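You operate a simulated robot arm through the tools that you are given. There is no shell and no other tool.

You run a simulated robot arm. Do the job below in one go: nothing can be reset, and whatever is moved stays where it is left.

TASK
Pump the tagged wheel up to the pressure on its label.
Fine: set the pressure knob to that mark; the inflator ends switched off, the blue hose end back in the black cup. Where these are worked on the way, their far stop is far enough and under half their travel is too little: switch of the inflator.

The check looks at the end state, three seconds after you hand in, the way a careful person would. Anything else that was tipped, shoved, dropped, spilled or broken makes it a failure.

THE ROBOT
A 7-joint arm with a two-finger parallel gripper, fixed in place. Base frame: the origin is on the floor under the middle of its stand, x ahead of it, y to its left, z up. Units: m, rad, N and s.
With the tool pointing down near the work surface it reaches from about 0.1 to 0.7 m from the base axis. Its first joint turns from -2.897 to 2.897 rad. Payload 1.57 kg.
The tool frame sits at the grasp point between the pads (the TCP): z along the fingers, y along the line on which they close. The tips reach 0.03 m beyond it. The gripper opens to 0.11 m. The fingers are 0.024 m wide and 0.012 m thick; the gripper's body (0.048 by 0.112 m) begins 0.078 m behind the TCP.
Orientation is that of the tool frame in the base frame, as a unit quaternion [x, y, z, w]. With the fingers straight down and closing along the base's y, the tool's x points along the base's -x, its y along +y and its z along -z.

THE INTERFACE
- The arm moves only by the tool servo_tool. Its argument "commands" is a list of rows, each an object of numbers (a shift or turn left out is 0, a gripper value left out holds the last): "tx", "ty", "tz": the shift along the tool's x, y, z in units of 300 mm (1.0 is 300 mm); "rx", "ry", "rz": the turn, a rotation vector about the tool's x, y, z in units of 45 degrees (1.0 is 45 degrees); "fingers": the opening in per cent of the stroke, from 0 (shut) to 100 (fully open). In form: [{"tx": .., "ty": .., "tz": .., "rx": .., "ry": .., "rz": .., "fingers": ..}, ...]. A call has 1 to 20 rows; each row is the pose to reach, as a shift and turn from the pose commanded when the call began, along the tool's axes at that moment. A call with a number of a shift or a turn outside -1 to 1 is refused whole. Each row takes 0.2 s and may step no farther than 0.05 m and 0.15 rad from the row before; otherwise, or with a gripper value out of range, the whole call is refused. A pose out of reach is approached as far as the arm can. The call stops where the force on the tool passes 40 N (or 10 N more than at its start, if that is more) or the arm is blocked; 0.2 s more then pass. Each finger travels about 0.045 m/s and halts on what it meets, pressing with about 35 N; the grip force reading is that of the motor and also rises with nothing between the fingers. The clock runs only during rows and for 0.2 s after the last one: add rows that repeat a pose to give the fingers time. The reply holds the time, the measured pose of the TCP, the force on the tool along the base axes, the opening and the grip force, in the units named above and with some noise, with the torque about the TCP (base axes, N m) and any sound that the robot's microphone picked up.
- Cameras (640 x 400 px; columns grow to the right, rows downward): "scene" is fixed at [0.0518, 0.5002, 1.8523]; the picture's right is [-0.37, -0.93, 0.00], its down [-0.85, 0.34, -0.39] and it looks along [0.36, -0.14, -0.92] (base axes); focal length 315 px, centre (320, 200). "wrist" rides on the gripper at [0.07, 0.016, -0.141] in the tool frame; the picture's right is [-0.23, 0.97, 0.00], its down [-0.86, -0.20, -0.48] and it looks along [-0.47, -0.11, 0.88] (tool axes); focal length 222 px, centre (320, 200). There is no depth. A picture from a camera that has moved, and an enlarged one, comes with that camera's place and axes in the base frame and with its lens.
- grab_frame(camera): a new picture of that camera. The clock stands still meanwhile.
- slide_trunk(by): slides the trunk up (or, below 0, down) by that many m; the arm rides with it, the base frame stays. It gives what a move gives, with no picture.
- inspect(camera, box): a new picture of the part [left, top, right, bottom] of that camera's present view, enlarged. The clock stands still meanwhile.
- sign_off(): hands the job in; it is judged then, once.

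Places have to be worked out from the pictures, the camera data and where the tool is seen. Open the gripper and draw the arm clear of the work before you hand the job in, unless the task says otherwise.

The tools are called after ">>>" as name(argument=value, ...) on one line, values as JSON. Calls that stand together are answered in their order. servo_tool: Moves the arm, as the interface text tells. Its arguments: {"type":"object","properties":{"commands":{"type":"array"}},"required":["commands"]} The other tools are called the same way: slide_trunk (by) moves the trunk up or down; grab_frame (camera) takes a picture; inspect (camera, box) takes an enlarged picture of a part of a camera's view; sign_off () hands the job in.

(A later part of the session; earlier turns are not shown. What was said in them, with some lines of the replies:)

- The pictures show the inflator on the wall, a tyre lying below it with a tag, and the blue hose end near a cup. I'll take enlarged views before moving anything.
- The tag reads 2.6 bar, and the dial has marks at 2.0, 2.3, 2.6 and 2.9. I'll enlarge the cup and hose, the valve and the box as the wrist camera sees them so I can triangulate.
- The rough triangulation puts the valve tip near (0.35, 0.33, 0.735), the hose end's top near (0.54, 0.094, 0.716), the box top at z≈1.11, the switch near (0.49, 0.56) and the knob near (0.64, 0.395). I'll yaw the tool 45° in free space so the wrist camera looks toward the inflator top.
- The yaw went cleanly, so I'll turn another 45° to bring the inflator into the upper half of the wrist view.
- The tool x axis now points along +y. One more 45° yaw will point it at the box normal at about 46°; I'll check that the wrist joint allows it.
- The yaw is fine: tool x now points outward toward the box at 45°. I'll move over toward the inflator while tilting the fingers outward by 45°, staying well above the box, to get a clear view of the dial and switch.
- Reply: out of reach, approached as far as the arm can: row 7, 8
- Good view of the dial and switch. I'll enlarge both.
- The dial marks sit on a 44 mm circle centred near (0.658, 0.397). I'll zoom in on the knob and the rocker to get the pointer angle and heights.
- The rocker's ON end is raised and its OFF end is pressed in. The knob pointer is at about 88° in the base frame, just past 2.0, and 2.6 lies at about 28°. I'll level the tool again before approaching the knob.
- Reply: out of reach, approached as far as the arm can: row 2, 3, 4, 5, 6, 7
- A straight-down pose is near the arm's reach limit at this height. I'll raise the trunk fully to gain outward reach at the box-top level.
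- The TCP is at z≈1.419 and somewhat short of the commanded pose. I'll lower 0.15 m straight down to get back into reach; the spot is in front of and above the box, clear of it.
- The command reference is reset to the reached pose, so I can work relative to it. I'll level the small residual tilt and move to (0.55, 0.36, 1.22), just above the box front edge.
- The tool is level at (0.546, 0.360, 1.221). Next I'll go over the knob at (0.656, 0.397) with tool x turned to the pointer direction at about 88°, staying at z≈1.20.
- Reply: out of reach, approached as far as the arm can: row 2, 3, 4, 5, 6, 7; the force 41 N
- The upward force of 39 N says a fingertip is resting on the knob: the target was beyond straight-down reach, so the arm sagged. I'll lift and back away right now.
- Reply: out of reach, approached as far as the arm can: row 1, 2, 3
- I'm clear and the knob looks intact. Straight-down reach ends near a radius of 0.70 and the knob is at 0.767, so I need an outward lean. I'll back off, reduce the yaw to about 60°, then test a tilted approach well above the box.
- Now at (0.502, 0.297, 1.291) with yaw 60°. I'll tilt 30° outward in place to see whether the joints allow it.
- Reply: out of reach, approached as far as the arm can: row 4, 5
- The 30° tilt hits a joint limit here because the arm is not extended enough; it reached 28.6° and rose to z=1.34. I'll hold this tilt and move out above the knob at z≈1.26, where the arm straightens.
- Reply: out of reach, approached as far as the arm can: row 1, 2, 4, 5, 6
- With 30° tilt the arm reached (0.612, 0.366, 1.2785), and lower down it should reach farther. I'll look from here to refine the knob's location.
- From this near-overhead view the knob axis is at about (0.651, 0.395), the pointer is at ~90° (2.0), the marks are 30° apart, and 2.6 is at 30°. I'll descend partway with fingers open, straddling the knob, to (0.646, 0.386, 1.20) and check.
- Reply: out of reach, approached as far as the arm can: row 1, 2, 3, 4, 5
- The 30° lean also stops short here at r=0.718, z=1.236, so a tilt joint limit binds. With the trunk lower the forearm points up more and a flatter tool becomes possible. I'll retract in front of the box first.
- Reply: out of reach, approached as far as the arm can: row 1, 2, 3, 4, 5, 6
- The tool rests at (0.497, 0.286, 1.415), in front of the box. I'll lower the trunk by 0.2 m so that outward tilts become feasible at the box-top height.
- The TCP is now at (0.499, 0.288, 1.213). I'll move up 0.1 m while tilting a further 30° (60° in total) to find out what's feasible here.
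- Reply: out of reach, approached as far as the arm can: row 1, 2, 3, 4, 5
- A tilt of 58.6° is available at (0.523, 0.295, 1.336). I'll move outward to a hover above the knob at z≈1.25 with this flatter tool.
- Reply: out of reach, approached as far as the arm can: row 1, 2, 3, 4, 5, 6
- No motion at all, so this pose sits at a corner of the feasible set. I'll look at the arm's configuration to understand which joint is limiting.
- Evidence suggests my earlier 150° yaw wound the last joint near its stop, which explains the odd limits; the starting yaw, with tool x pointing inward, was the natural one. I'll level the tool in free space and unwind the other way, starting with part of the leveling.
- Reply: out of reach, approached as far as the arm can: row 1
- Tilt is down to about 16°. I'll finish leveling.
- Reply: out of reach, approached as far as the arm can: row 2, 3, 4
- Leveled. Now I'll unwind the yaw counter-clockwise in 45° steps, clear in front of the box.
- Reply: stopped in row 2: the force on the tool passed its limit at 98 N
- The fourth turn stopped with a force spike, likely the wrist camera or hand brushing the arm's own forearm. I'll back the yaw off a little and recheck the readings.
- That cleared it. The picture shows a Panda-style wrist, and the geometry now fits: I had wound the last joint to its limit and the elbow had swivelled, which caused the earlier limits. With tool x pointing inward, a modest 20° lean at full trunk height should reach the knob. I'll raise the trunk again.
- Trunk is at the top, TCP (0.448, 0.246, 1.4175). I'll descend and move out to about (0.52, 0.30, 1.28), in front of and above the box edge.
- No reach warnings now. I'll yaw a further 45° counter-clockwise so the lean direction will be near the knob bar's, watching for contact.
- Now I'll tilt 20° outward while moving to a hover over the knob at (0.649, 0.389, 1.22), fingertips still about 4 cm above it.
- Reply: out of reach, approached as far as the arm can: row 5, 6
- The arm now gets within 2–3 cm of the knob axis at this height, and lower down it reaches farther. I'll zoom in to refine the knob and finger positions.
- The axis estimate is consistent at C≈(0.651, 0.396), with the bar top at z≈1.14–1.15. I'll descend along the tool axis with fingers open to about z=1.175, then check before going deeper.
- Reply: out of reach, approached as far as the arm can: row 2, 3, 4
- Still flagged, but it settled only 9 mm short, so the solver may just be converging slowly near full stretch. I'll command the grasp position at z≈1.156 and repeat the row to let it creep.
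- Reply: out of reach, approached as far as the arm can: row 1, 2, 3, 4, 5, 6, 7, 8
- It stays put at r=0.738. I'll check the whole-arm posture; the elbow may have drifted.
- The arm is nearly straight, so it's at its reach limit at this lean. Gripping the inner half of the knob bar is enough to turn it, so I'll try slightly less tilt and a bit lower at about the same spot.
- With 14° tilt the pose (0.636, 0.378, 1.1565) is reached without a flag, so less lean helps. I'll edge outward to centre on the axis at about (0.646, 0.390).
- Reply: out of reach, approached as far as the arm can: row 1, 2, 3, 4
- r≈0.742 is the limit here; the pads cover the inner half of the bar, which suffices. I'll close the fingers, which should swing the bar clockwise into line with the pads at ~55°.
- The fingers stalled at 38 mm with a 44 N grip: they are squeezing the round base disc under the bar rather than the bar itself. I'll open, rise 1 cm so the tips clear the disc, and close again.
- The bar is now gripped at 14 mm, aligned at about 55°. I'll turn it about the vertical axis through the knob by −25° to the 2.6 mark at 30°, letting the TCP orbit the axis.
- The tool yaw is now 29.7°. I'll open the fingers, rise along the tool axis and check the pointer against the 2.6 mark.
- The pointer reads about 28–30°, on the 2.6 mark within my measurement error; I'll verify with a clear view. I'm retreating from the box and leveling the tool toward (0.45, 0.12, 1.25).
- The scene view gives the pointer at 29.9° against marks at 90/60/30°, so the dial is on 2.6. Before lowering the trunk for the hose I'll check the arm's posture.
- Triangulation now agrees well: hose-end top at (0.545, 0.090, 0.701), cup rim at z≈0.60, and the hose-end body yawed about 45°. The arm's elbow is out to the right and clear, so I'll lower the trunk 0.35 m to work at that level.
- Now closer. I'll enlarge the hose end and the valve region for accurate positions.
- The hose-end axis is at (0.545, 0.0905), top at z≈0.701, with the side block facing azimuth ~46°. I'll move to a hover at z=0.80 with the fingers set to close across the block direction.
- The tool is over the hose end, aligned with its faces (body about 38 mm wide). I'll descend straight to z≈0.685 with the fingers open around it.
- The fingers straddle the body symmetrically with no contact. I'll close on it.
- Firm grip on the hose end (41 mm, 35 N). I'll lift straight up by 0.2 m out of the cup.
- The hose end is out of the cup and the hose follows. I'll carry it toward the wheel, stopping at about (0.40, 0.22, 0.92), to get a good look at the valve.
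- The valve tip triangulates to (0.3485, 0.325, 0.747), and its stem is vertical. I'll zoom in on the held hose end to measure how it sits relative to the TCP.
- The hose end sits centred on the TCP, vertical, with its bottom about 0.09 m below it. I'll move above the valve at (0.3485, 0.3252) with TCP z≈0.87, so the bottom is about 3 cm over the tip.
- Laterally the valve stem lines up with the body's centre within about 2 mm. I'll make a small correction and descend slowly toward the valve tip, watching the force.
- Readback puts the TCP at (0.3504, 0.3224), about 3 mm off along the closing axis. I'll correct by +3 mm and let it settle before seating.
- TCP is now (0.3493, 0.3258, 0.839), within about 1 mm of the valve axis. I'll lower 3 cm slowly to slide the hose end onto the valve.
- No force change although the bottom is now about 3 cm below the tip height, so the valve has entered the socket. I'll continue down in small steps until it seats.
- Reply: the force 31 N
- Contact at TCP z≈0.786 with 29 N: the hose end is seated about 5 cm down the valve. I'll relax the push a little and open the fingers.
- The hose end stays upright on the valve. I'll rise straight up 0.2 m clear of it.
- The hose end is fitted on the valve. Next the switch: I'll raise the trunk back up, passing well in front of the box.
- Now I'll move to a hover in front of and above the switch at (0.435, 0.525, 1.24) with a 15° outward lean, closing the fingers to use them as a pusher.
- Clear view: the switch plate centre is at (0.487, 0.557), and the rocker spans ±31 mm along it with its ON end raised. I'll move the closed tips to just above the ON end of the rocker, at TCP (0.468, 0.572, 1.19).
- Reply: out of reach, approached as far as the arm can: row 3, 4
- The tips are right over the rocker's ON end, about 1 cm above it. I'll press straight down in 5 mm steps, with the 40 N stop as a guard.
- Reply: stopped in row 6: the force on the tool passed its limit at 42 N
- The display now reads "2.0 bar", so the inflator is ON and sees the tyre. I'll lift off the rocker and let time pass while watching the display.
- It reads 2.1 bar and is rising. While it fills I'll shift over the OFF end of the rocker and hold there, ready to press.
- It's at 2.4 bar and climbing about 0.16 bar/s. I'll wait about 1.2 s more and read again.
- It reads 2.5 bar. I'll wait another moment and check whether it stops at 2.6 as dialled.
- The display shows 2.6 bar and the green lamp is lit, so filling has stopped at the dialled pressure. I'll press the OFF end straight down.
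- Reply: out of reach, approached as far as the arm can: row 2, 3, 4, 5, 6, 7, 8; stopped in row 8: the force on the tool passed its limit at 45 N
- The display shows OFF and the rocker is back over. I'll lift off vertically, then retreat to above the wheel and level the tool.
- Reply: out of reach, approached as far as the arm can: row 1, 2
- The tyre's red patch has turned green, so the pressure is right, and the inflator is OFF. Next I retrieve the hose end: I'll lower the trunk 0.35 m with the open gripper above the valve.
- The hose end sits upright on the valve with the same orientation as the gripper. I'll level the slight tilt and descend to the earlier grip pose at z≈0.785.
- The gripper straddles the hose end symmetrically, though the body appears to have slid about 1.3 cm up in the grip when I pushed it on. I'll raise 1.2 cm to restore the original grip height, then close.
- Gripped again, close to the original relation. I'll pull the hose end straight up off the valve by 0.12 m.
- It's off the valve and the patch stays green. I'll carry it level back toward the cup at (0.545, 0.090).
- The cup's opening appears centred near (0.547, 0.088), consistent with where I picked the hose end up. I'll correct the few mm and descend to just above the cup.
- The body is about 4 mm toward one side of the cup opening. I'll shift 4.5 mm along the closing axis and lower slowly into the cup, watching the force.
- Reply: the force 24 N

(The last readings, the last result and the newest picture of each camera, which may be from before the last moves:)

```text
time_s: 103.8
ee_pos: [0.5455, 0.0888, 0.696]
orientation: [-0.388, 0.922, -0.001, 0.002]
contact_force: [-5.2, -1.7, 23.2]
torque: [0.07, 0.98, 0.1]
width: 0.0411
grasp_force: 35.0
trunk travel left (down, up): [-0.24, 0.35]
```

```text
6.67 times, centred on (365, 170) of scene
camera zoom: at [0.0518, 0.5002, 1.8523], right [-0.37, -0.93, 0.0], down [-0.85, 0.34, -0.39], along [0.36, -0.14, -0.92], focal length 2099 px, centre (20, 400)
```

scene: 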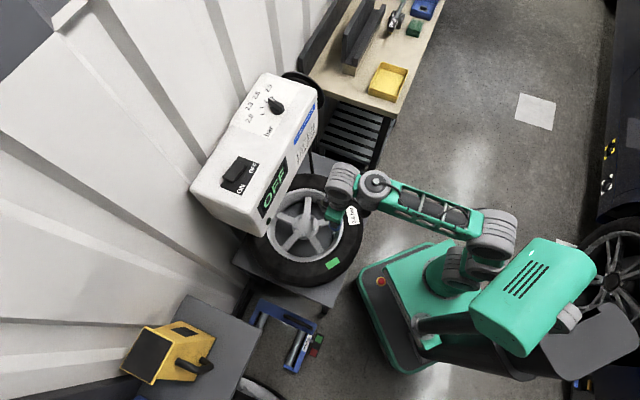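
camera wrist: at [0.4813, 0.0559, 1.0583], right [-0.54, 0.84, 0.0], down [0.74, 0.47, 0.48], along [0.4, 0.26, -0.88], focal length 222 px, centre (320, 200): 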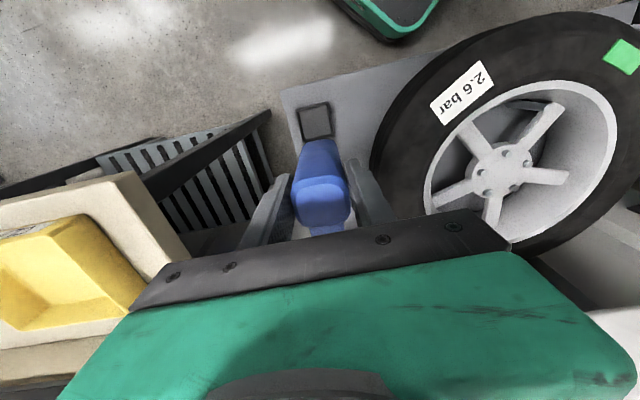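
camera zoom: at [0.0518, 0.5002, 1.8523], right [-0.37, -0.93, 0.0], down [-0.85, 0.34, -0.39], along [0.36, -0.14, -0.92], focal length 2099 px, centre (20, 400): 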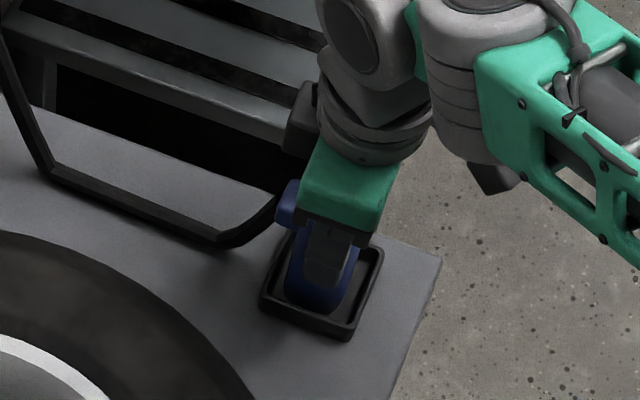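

There is contact at TCP z≈0.694, about 4–5 mm higher than the original resting pose, with an off-centre torque, so a corner may be on the cup rim. I'll look closely before releasing.

>>> grab_frame(camera="wrist")

>>> inspect(camera="wrist", box=[280, 110, 370, 170])

>>> inspect(camera="scene", box=[345, 155, 390, 190])

```text
taken
camera wrist: at [0.4861, 0.0496, 0.835], right [-0.54, 0.84, 0.0], down [0.74, 0.47, 0.48], along [0.41, 0.26, -0.88], focal length 222 px, centre (320, 200)
```

wrist: 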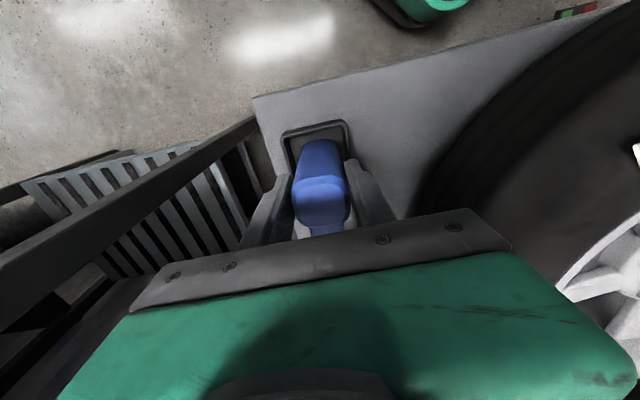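

```text
6.67 times, centred on (325, 140) of wrist
camera zoom: at [0.4861, 0.0496, 0.835], right [-0.54, 0.84, 0.0], down [0.74, 0.47, 0.48], along [0.41, 0.26, -0.88], focal length 1481 px, centre (287, 600)
```

zoom: 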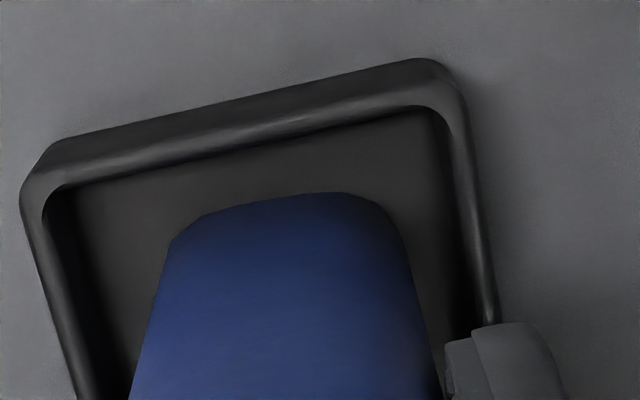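

```text
11.43 times, centred on (368, 172) of scene
camera zoom: at [0.0518, 0.5002, 1.8523], right [-0.37, -0.93, 0.0], down [-0.85, 0.34, -0.39], along [0.36, -0.14, -0.92], focal length 3598 px, centre (-223, 514)
```

zoom: 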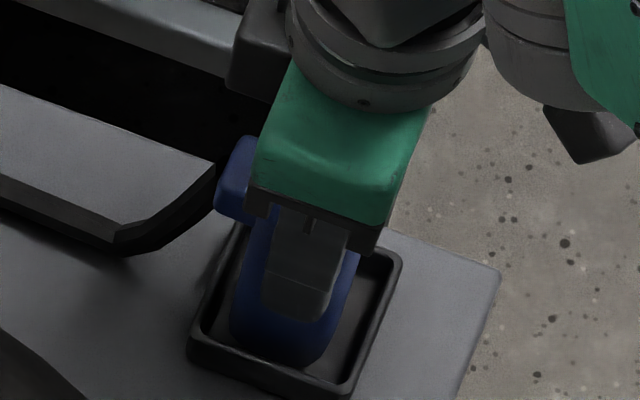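

The wrist view shows gaps to the cup walls on three sides, and the off-centre contact could just be a corner touching the floor. One more close look from the scene camera will settle it.

>>> inspect(camera="scene", box=[356, 174, 384, 192])

>>> inspect(camera="wrist", box=[285, 120, 365, 180])

```text
16.00 times, centred on (370, 183) of scene
camera zoom: at [0.0518, 0.5002, 1.8523], right [-0.37, -0.93, 0.0], down [-0.85, 0.34, -0.39], along [0.36, -0.14, -0.92], focal length 5038 px, centre (-480, 472)
```

zoom: 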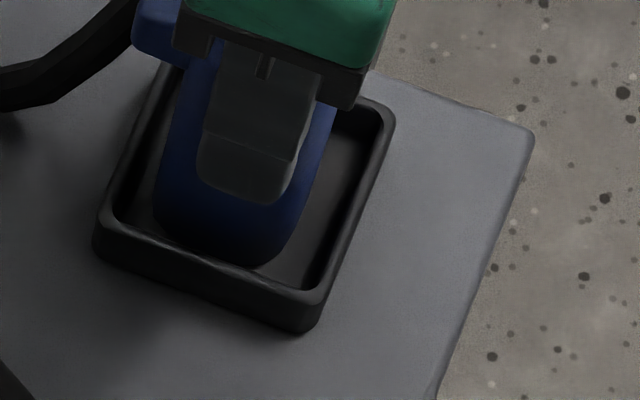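

```text
6.67 times, centred on (325, 150) of wrist
camera zoom: at [0.4861, 0.0496, 0.835], right [-0.54, 0.84, 0.0], down [0.74, 0.47, 0.48], along [0.41, 0.26, -0.88], focal length 1481 px, centre (287, 533)
```

zoom: 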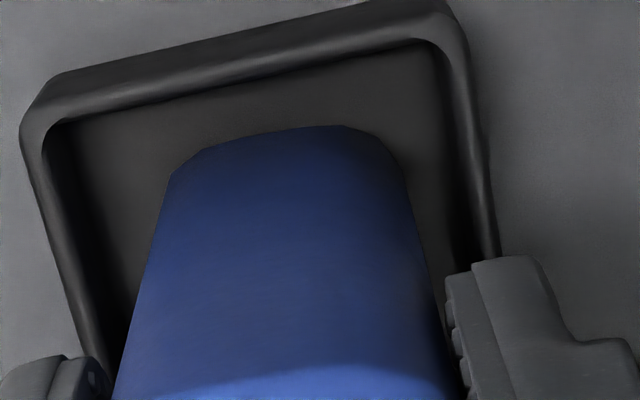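

The front cup wall hides the body's lower edge, so it is inside the cup and standing on the floor. I'll relax the push slightly and open the fingers.

>>> servo_tool(commands=[{"tz": -0.006}, {"tz": -0.006}, {"tz": -0.006, "fingers": 42}, {"tz": -0.006, "fingers": 50}, {"tz": -0.006, "fingers": 60}, {"tz": -0.006, "fingers": 75}, {"tz": -0.006, "fingers": 75}, {"tz": -0.006, "fingers": 75}])

>>> grab_frame(camera="wrist")

>>> inspect(camera="scene", box=[340, 150, 400, 195])

```text
time_s: 105.6
ee_pos: [0.5473, 0.0892, 0.6949]
orientation: [-0.387, 0.922, 0.0, -0.001]
contact_force: [-0.4, 0.2, 0.4]
torque: [-0.03, 0.01, 0.04]
width: 0.0826
grasp_force: 0.1
trunk travel left (down, up): [-0.24, 0.35]
```

```text
taken
camera wrist: at [0.4874, 0.0499, 0.8341], right [-0.54, 0.84, 0.0], down [0.74, 0.47, 0.48], along [0.4, 0.26, -0.88], focal length 222 px, centre (320, 200)
```

wrist: 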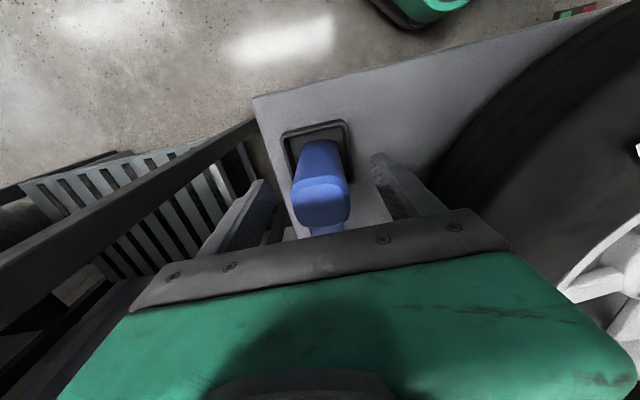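

```text
8.89 times, centred on (370, 172) of scene
camera zoom: at [0.0518, 0.5002, 1.8523], right [-0.37, -0.93, 0.0], down [-0.85, 0.34, -0.39], along [0.36, -0.14, -0.92], focal length 2799 px, centre (-124, 444)
```

zoom: 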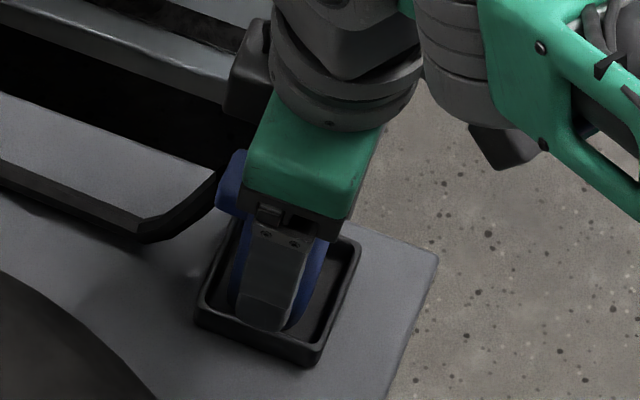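

Released, and the hose end stands upright in the cup with no contact force. I'll rise straight up 0.2 m clear of it and check.

>>> servo_tool(commands=[{"tz": -0.08, "fingers": 75}, {"tz": -0.2, "fingers": 75}, {"tz": -0.33, "fingers": 75}, {"tz": -0.46, "fingers": 75}, {"tz": -0.58, "fingers": 75}, {"tz": -0.667, "fingers": 75}])

>>> grab_frame(camera="wrist")

>>> inspect(camera="wrist", box=[260, 80, 400, 180])

>>> inspect(camera="scene", box=[310, 130, 400, 200])

```text
time_s: 107.0
ee_pos: [0.5423, 0.0889, 0.8935]
orientation: [-0.388, 0.922, -0.001, -0.001]
contact_force: [1.2, -0.3, 0.6]
torque: [-0.02, 0.0, 0.01]
width: 0.0822
grasp_force: 0.1
trunk travel left (down, up): [-0.24, 0.35]
```

```text
taken
camera wrist: at [0.4836, 0.0496, 1.0342], right [-0.54, 0.84, 0.0], down [0.74, 0.47, 0.48], along [0.4, 0.26, -0.88], focal length 222 px, centre (320, 200)
```

wrist: 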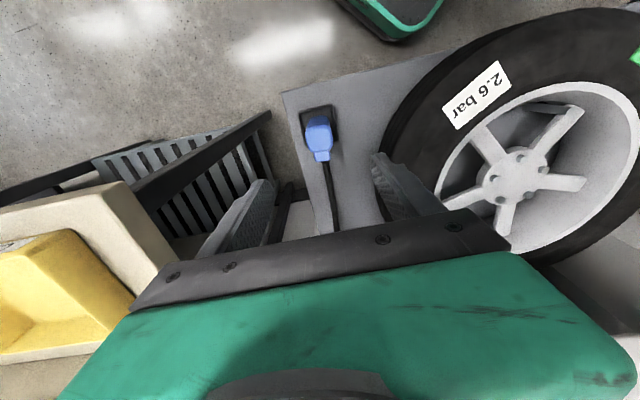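

```text
4.00 times, centred on (330, 130) of wrist
camera zoom: at [0.4836, 0.0496, 1.0342], right [-0.54, 0.84, 0.0], down [0.74, 0.47, 0.48], along [0.4, 0.26, -0.88], focal length 888 px, centre (280, 480)
```

zoom: 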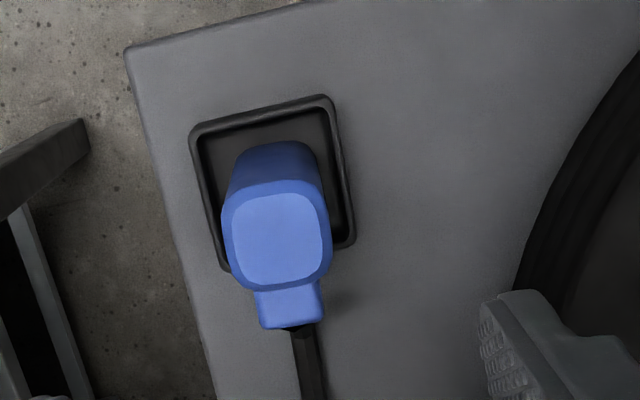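

```text
5.71 times, centred on (355, 165) of scene
camera zoom: at [0.0518, 0.5002, 1.8523], right [-0.37, -0.93, 0.0], down [-0.85, 0.34, -0.39], along [0.36, -0.14, -0.92], focal length 1799 px, centre (120, 400)
```

zoom: 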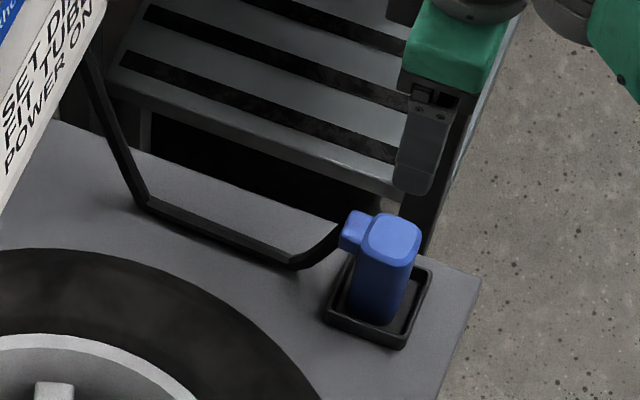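

The hose end is back in the cup just as at the start. I'll draw the arm back and up, clear of the work.

>>> servo_tool(commands=[{"tx": 0.0, "ty": 0.0, "tz": -0.1}, {"tx": 0.086, "ty": 0.057, "tz": -0.16}, {"tx": 0.172, "ty": 0.114, "tz": -0.21}, {"tx": 0.258, "ty": 0.171, "tz": -0.26}, {"tx": 0.345, "ty": 0.229, "tz": -0.31}, {"tx": 0.431, "ty": 0.286, "tz": -0.357}, {"tx": 0.517, "ty": 0.343, "tz": -0.357}, {"tx": 0.517, "ty": 0.343, "tz": -0.357}])

>>> grab_frame(camera="scene")

>>> inspect(camera="scene", box=[240, 80, 300, 125])

>>> inspect(camera="scene", box=[190, 130, 310, 220])

>>> inspect(camera="scene", box=[230, 150, 400, 300])

```text
time_s: 108.8
ee_pos: [0.3653, 0.0516, 1.0032]
orientation: [-0.388, 0.922, -0.001, -0.001]
contact_force: [-0.9, -0.5, -0.3]
torque: [0.0, 0.01, -0.02]
width: 0.0824
grasp_force: 0.0
trunk travel left (down, up): [-0.24, 0.35]
```

```text
taken
```

scene: 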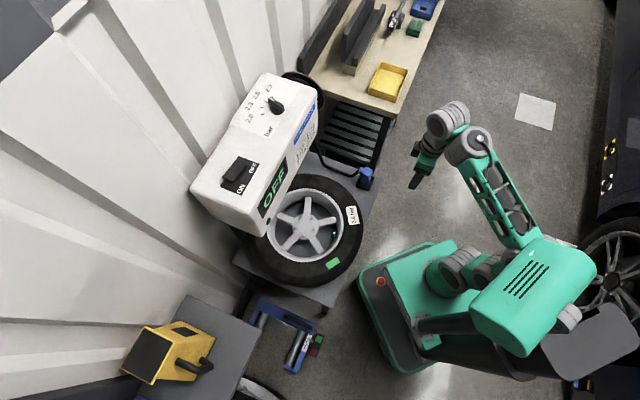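

```text
8.89 times, centred on (270, 102) of scene
camera zoom: at [0.0518, 0.5002, 1.8523], right [-0.37, -0.93, 0.0], down [-0.85, 0.34, -0.39], along [0.36, -0.14, -0.92], focal length 2799 px, centre (764, 1067)
```

zoom: 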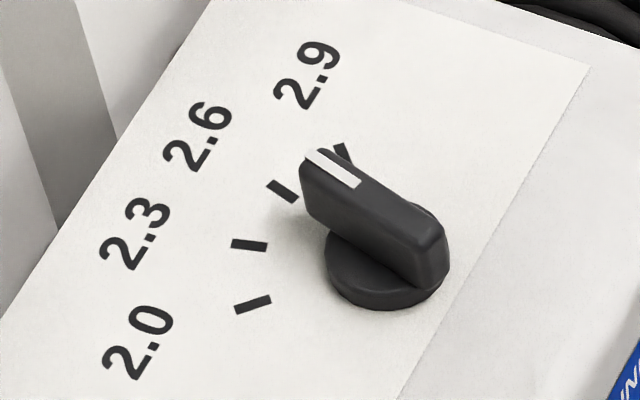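

```text
4.44 times, centred on (250, 175) of scene
camera zoom: at [0.0518, 0.5002, 1.8523], right [-0.37, -0.93, 0.0], down [-0.85, 0.34, -0.39], along [0.36, -0.14, -0.92], focal length 1399 px, centre (631, 311)
```

zoom: 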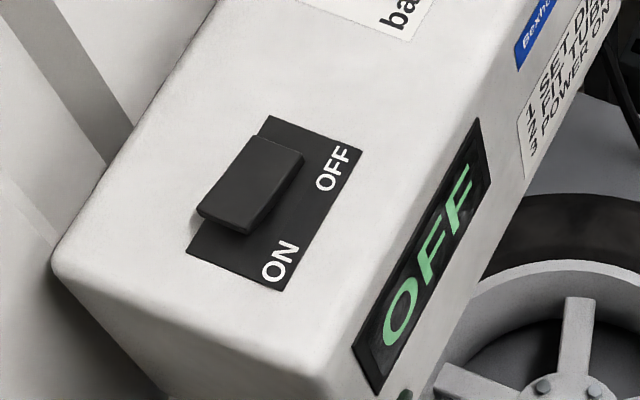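

```text
2.67 times, centred on (315, 225) of scene
camera zoom: at [0.0518, 0.5002, 1.8523], right [-0.37, -0.93, 0.0], down [-0.85, 0.34, -0.39], along [0.36, -0.14, -0.92], focal length 840 px, centre (333, 133)
```

zoom: 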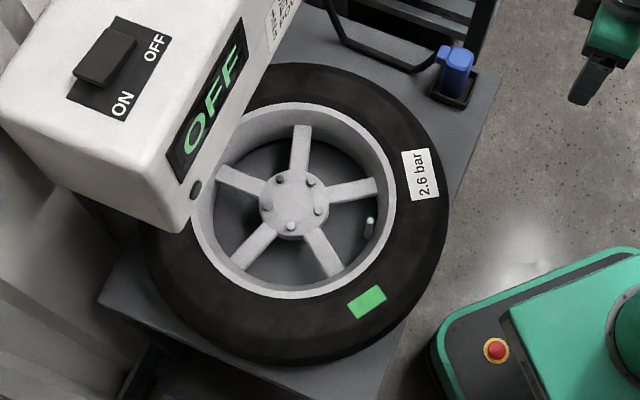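

Everything checks out: the dial is on 2.6, the switch and display read OFF, the tyre patch is green, and the hose end is upright in its cup. The gripper is open and clear of the work, so I'll hand the job in.

>>> sign_off()

```text
The job is handed in.
```

The tagged wheel is pumped to the 2.6 bar on its label, and I've handed the job in. I don't have the check's verdict yet.

End state as last seen on camera:
- **Pressure:** the inflator display climbed from 2.0 to 2.6 bar and its green lamp came on. The red patch on the tyre turned green and stayed green after I pulled the hose off.
- **Dial:** the pressure knob points at the 2.6 mark, within my measuring error of a degree or two.
- **Inflator:** switched off. The display reads OFF and the rocker is back over to the OFF side.
- **Hose:** the blue end stands upright in the black cup, almost exactly where it started.
- **Arm:** the gripper is open and drawn clear of the work.

Two forceful contacts happened on the way:
- **Knob:** early on, a fingertip rested on the knob with about 39 N. The knob showed no damage and turned normally afterwards.
- **Arm:** while I turned the wrist in mid-air, the tool stopped on a 98 N spike. It was most likely the wrist camera brushing the arm's own forearm.

I saw nothing else tipped or moved.
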